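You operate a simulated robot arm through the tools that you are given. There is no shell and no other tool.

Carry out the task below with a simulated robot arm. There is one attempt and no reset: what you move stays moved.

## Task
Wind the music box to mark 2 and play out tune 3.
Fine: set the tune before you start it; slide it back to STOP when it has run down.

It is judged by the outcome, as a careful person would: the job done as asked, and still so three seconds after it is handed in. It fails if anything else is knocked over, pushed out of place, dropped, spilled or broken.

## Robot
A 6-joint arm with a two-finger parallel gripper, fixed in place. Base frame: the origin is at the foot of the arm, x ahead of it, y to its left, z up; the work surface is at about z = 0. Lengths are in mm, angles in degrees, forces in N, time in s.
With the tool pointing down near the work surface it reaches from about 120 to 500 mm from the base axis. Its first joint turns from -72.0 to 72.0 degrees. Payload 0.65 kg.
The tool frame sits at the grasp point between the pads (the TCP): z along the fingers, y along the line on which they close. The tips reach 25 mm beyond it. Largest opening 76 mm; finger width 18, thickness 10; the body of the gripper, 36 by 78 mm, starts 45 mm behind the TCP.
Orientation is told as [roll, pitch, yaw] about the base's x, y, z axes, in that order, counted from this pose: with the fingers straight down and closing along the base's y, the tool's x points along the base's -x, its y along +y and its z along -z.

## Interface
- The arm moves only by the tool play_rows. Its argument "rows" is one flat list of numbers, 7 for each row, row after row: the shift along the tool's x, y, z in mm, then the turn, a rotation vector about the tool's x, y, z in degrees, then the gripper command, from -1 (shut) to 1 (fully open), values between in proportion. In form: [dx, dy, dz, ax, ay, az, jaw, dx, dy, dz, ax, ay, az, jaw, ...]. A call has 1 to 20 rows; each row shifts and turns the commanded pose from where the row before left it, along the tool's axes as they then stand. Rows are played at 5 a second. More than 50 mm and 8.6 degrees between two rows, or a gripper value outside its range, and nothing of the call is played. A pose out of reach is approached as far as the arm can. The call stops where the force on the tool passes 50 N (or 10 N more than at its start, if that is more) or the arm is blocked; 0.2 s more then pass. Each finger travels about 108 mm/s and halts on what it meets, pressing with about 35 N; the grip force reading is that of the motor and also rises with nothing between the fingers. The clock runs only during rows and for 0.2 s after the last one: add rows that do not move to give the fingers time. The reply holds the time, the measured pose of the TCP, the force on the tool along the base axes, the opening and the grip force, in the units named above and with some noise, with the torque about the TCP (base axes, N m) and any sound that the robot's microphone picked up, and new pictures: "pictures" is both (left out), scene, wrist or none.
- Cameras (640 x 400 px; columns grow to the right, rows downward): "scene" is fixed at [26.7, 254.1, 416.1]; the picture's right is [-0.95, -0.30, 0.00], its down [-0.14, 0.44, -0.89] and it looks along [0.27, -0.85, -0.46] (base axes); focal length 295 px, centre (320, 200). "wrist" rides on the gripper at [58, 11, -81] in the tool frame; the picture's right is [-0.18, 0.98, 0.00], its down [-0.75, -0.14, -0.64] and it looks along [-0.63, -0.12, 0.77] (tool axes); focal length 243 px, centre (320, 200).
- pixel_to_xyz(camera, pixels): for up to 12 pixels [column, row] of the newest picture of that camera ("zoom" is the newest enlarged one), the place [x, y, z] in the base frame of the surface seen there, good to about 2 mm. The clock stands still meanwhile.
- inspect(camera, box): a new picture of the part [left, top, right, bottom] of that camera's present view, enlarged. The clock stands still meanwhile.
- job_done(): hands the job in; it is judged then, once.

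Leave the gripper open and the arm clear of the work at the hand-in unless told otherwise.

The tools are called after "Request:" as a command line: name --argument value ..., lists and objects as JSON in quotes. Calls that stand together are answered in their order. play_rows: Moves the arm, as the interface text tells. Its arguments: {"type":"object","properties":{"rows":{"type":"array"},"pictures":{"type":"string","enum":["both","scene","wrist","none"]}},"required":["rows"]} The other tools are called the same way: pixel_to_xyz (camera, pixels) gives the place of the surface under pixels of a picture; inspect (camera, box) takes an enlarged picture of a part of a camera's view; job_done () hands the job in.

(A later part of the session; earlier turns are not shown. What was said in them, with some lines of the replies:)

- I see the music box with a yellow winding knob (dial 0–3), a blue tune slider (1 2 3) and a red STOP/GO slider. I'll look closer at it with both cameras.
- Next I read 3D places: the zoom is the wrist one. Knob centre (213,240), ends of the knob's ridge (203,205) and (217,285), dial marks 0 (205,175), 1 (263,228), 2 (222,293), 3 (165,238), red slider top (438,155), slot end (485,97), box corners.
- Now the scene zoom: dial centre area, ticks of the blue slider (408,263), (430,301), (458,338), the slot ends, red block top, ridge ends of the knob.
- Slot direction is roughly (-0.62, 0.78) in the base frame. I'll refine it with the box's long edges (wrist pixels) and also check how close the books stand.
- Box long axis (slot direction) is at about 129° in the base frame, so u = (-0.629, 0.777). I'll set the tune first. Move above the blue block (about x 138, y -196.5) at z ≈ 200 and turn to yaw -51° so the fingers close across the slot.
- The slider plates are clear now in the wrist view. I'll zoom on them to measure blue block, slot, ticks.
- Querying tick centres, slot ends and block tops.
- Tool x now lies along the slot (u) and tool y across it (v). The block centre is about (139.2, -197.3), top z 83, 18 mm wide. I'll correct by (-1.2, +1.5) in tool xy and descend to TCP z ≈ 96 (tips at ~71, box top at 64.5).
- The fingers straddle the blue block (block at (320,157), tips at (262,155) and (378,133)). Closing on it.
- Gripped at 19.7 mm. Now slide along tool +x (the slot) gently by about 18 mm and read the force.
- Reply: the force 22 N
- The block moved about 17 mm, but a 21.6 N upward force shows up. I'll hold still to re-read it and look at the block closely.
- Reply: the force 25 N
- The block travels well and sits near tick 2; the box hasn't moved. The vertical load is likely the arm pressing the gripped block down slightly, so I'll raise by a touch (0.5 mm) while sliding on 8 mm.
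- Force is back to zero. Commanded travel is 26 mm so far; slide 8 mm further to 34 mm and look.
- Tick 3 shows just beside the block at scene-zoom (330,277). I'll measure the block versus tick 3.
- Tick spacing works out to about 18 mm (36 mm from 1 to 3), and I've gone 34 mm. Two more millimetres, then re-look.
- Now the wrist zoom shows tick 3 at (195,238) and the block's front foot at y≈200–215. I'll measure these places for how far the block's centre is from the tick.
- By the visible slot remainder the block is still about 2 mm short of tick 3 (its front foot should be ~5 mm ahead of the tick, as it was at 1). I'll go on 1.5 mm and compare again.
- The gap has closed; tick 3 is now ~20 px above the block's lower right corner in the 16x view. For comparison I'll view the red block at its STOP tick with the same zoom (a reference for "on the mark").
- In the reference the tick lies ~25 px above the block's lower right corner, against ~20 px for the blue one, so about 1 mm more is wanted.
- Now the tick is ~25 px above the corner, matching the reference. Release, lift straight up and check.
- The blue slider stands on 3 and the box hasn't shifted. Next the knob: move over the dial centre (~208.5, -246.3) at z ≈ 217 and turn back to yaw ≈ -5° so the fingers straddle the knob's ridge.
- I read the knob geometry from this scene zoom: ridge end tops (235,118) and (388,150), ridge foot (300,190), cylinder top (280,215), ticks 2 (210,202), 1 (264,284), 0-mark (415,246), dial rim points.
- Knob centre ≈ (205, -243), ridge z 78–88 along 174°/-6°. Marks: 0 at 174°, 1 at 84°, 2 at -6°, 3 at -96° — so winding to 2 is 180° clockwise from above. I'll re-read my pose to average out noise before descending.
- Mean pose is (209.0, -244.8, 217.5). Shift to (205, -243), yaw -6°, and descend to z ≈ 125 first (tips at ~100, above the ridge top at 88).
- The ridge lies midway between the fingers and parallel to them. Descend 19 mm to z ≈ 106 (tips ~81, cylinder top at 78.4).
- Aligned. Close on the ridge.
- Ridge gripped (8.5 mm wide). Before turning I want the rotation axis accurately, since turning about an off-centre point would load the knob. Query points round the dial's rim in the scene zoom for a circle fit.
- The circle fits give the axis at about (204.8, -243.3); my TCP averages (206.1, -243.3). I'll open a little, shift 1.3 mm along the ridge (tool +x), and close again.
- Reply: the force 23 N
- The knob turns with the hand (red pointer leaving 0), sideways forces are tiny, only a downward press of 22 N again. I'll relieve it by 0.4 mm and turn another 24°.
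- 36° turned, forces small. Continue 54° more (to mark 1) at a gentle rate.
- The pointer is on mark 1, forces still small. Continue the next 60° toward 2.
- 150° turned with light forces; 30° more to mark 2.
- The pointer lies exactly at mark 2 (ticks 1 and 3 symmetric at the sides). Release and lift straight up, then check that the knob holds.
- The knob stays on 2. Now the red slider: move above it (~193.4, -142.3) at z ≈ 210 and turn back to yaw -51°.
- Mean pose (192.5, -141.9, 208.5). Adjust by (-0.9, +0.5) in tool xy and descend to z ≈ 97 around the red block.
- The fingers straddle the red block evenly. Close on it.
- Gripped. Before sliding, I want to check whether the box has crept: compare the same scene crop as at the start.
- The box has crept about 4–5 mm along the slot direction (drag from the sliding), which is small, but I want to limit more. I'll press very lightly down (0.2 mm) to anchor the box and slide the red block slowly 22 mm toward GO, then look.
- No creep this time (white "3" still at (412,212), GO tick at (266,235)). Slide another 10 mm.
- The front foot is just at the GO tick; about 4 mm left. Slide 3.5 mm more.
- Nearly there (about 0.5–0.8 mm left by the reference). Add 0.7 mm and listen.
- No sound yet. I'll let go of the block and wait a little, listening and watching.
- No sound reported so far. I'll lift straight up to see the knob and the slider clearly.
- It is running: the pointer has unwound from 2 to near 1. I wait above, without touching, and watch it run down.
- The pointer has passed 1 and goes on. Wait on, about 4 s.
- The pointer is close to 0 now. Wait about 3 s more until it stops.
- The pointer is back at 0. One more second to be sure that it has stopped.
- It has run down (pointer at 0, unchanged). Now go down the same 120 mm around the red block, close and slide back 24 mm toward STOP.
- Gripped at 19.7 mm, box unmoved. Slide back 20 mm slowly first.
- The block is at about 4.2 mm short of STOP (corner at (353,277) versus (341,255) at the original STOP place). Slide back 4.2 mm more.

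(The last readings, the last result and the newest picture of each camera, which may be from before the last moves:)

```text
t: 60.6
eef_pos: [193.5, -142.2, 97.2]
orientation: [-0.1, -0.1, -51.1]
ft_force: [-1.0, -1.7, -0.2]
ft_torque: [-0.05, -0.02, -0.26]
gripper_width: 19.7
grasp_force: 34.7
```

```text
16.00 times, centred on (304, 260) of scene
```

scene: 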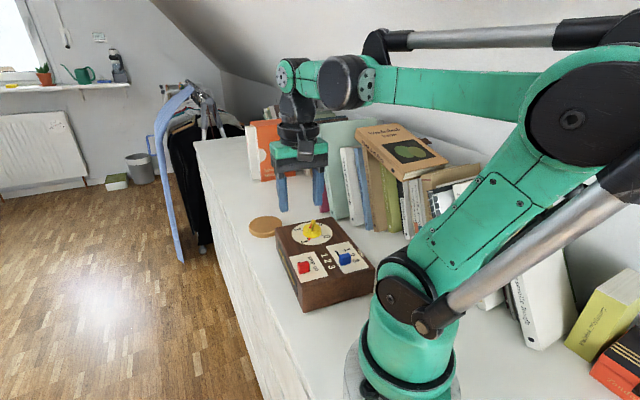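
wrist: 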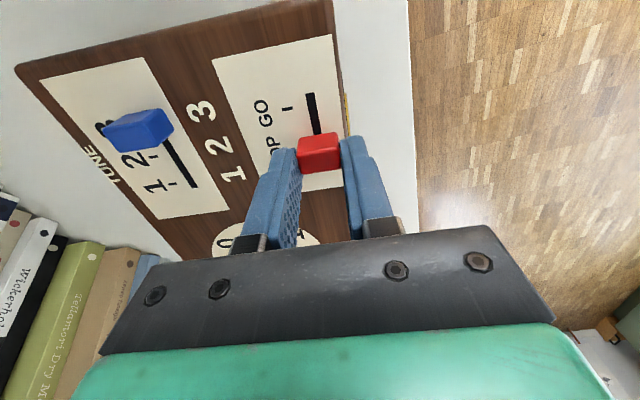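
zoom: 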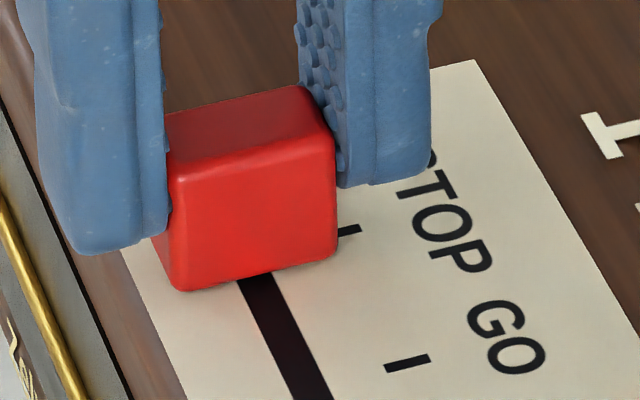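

The block sits at STOP exactly as at the start (tick 25 px above its corner). Release and lift.

Request:
play_rows --rows '[0, 0, 0, 0, 0, 0, 0.16, 0, 0, 0, 0, 0, 0, 0.16, 0, 0, -10, 0, 0, 0, 0.16, 0, 0, -30, 0, 0, 0, 0.3, 0, 0, -40, 0, 0, 0, 0.6, 0, 0, -40, 0, 0, 0, 1, 0, 0, -30, 0, 0, 0, 1, 0, 0, 0, 0, 0, 0, 1]' --pictures "both"

Request:
inspect --camera "scene" --box '[260, 200, 390, 320]'

Request:
inspect --camera "wrist" --box '[200, 20, 400, 170]'

```text
t: 62.4
eef_pos: [192.1, -143.1, 248.2]
orientation: [-0.1, -0.1, -51.0]
ft_force: [0.1, 0.6, 0.0]
ft_torque: [-0.01, 0.01, 0.01]
gripper_width: 75.8
grasp_force: 0.0
```

scene: 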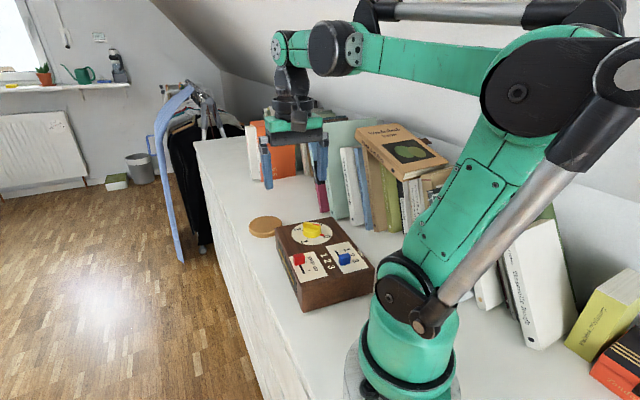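
wrist: 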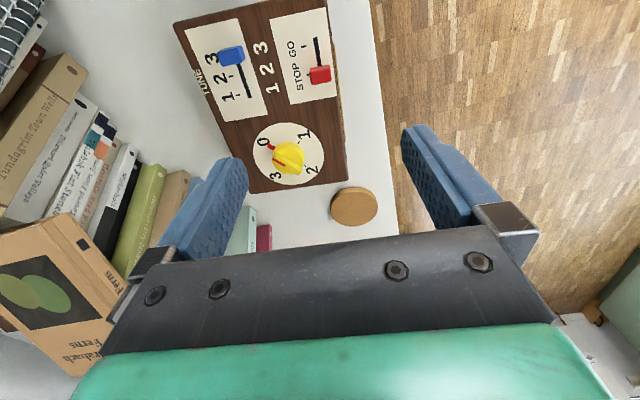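

```text
3.33 times, centred on (325, 260) of scene
```

zoom: 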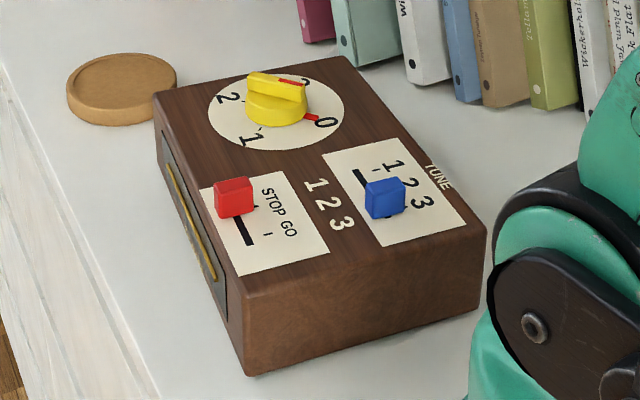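

```text
2.67 times, centred on (300, 95) of wrist
```

zoom: 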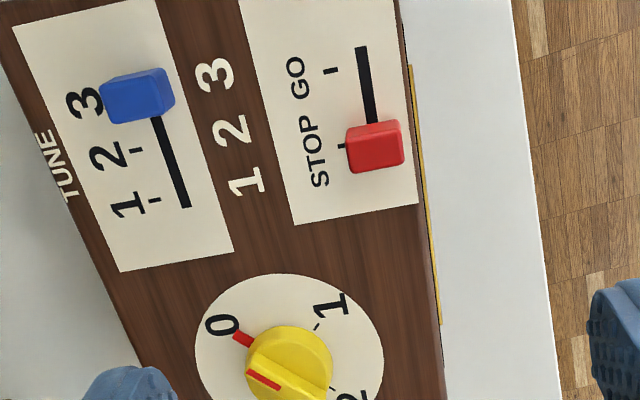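

Everything is as asked: tune slider on 3, the spring run down with its pointer at 0, red slider back on STOP, gripper open and well clear. The box crept only a few millimetres and nothing else moved. Handing in.

Request:
job_done

```text
The job is handed in.
```

The music box was wound to mark 2, played through on tune 3 until it ran down, and is back at STOP. I've handed the job in.

- **Order:** I set the blue tune slider to 3 first. Then I turned the knob 180° clockwise to 2 and moved the red slider to GO.
- **Playing:** The knob unwound from 2 to 0 in roughly 12 seconds. The microphone reported no sound, so I judged the tune by the knob alone.
- **End state:** The knob pointer is at 0, the tune slider is on 3 and the red slider is on STOP. The gripper is open and clear of the box.
- **Box position:** The box crept about 4–5 mm from where it started. Most of that came from moving the tune slider and turning the knob. I left it there rather than risk moving it more. I saw nothing else shift.
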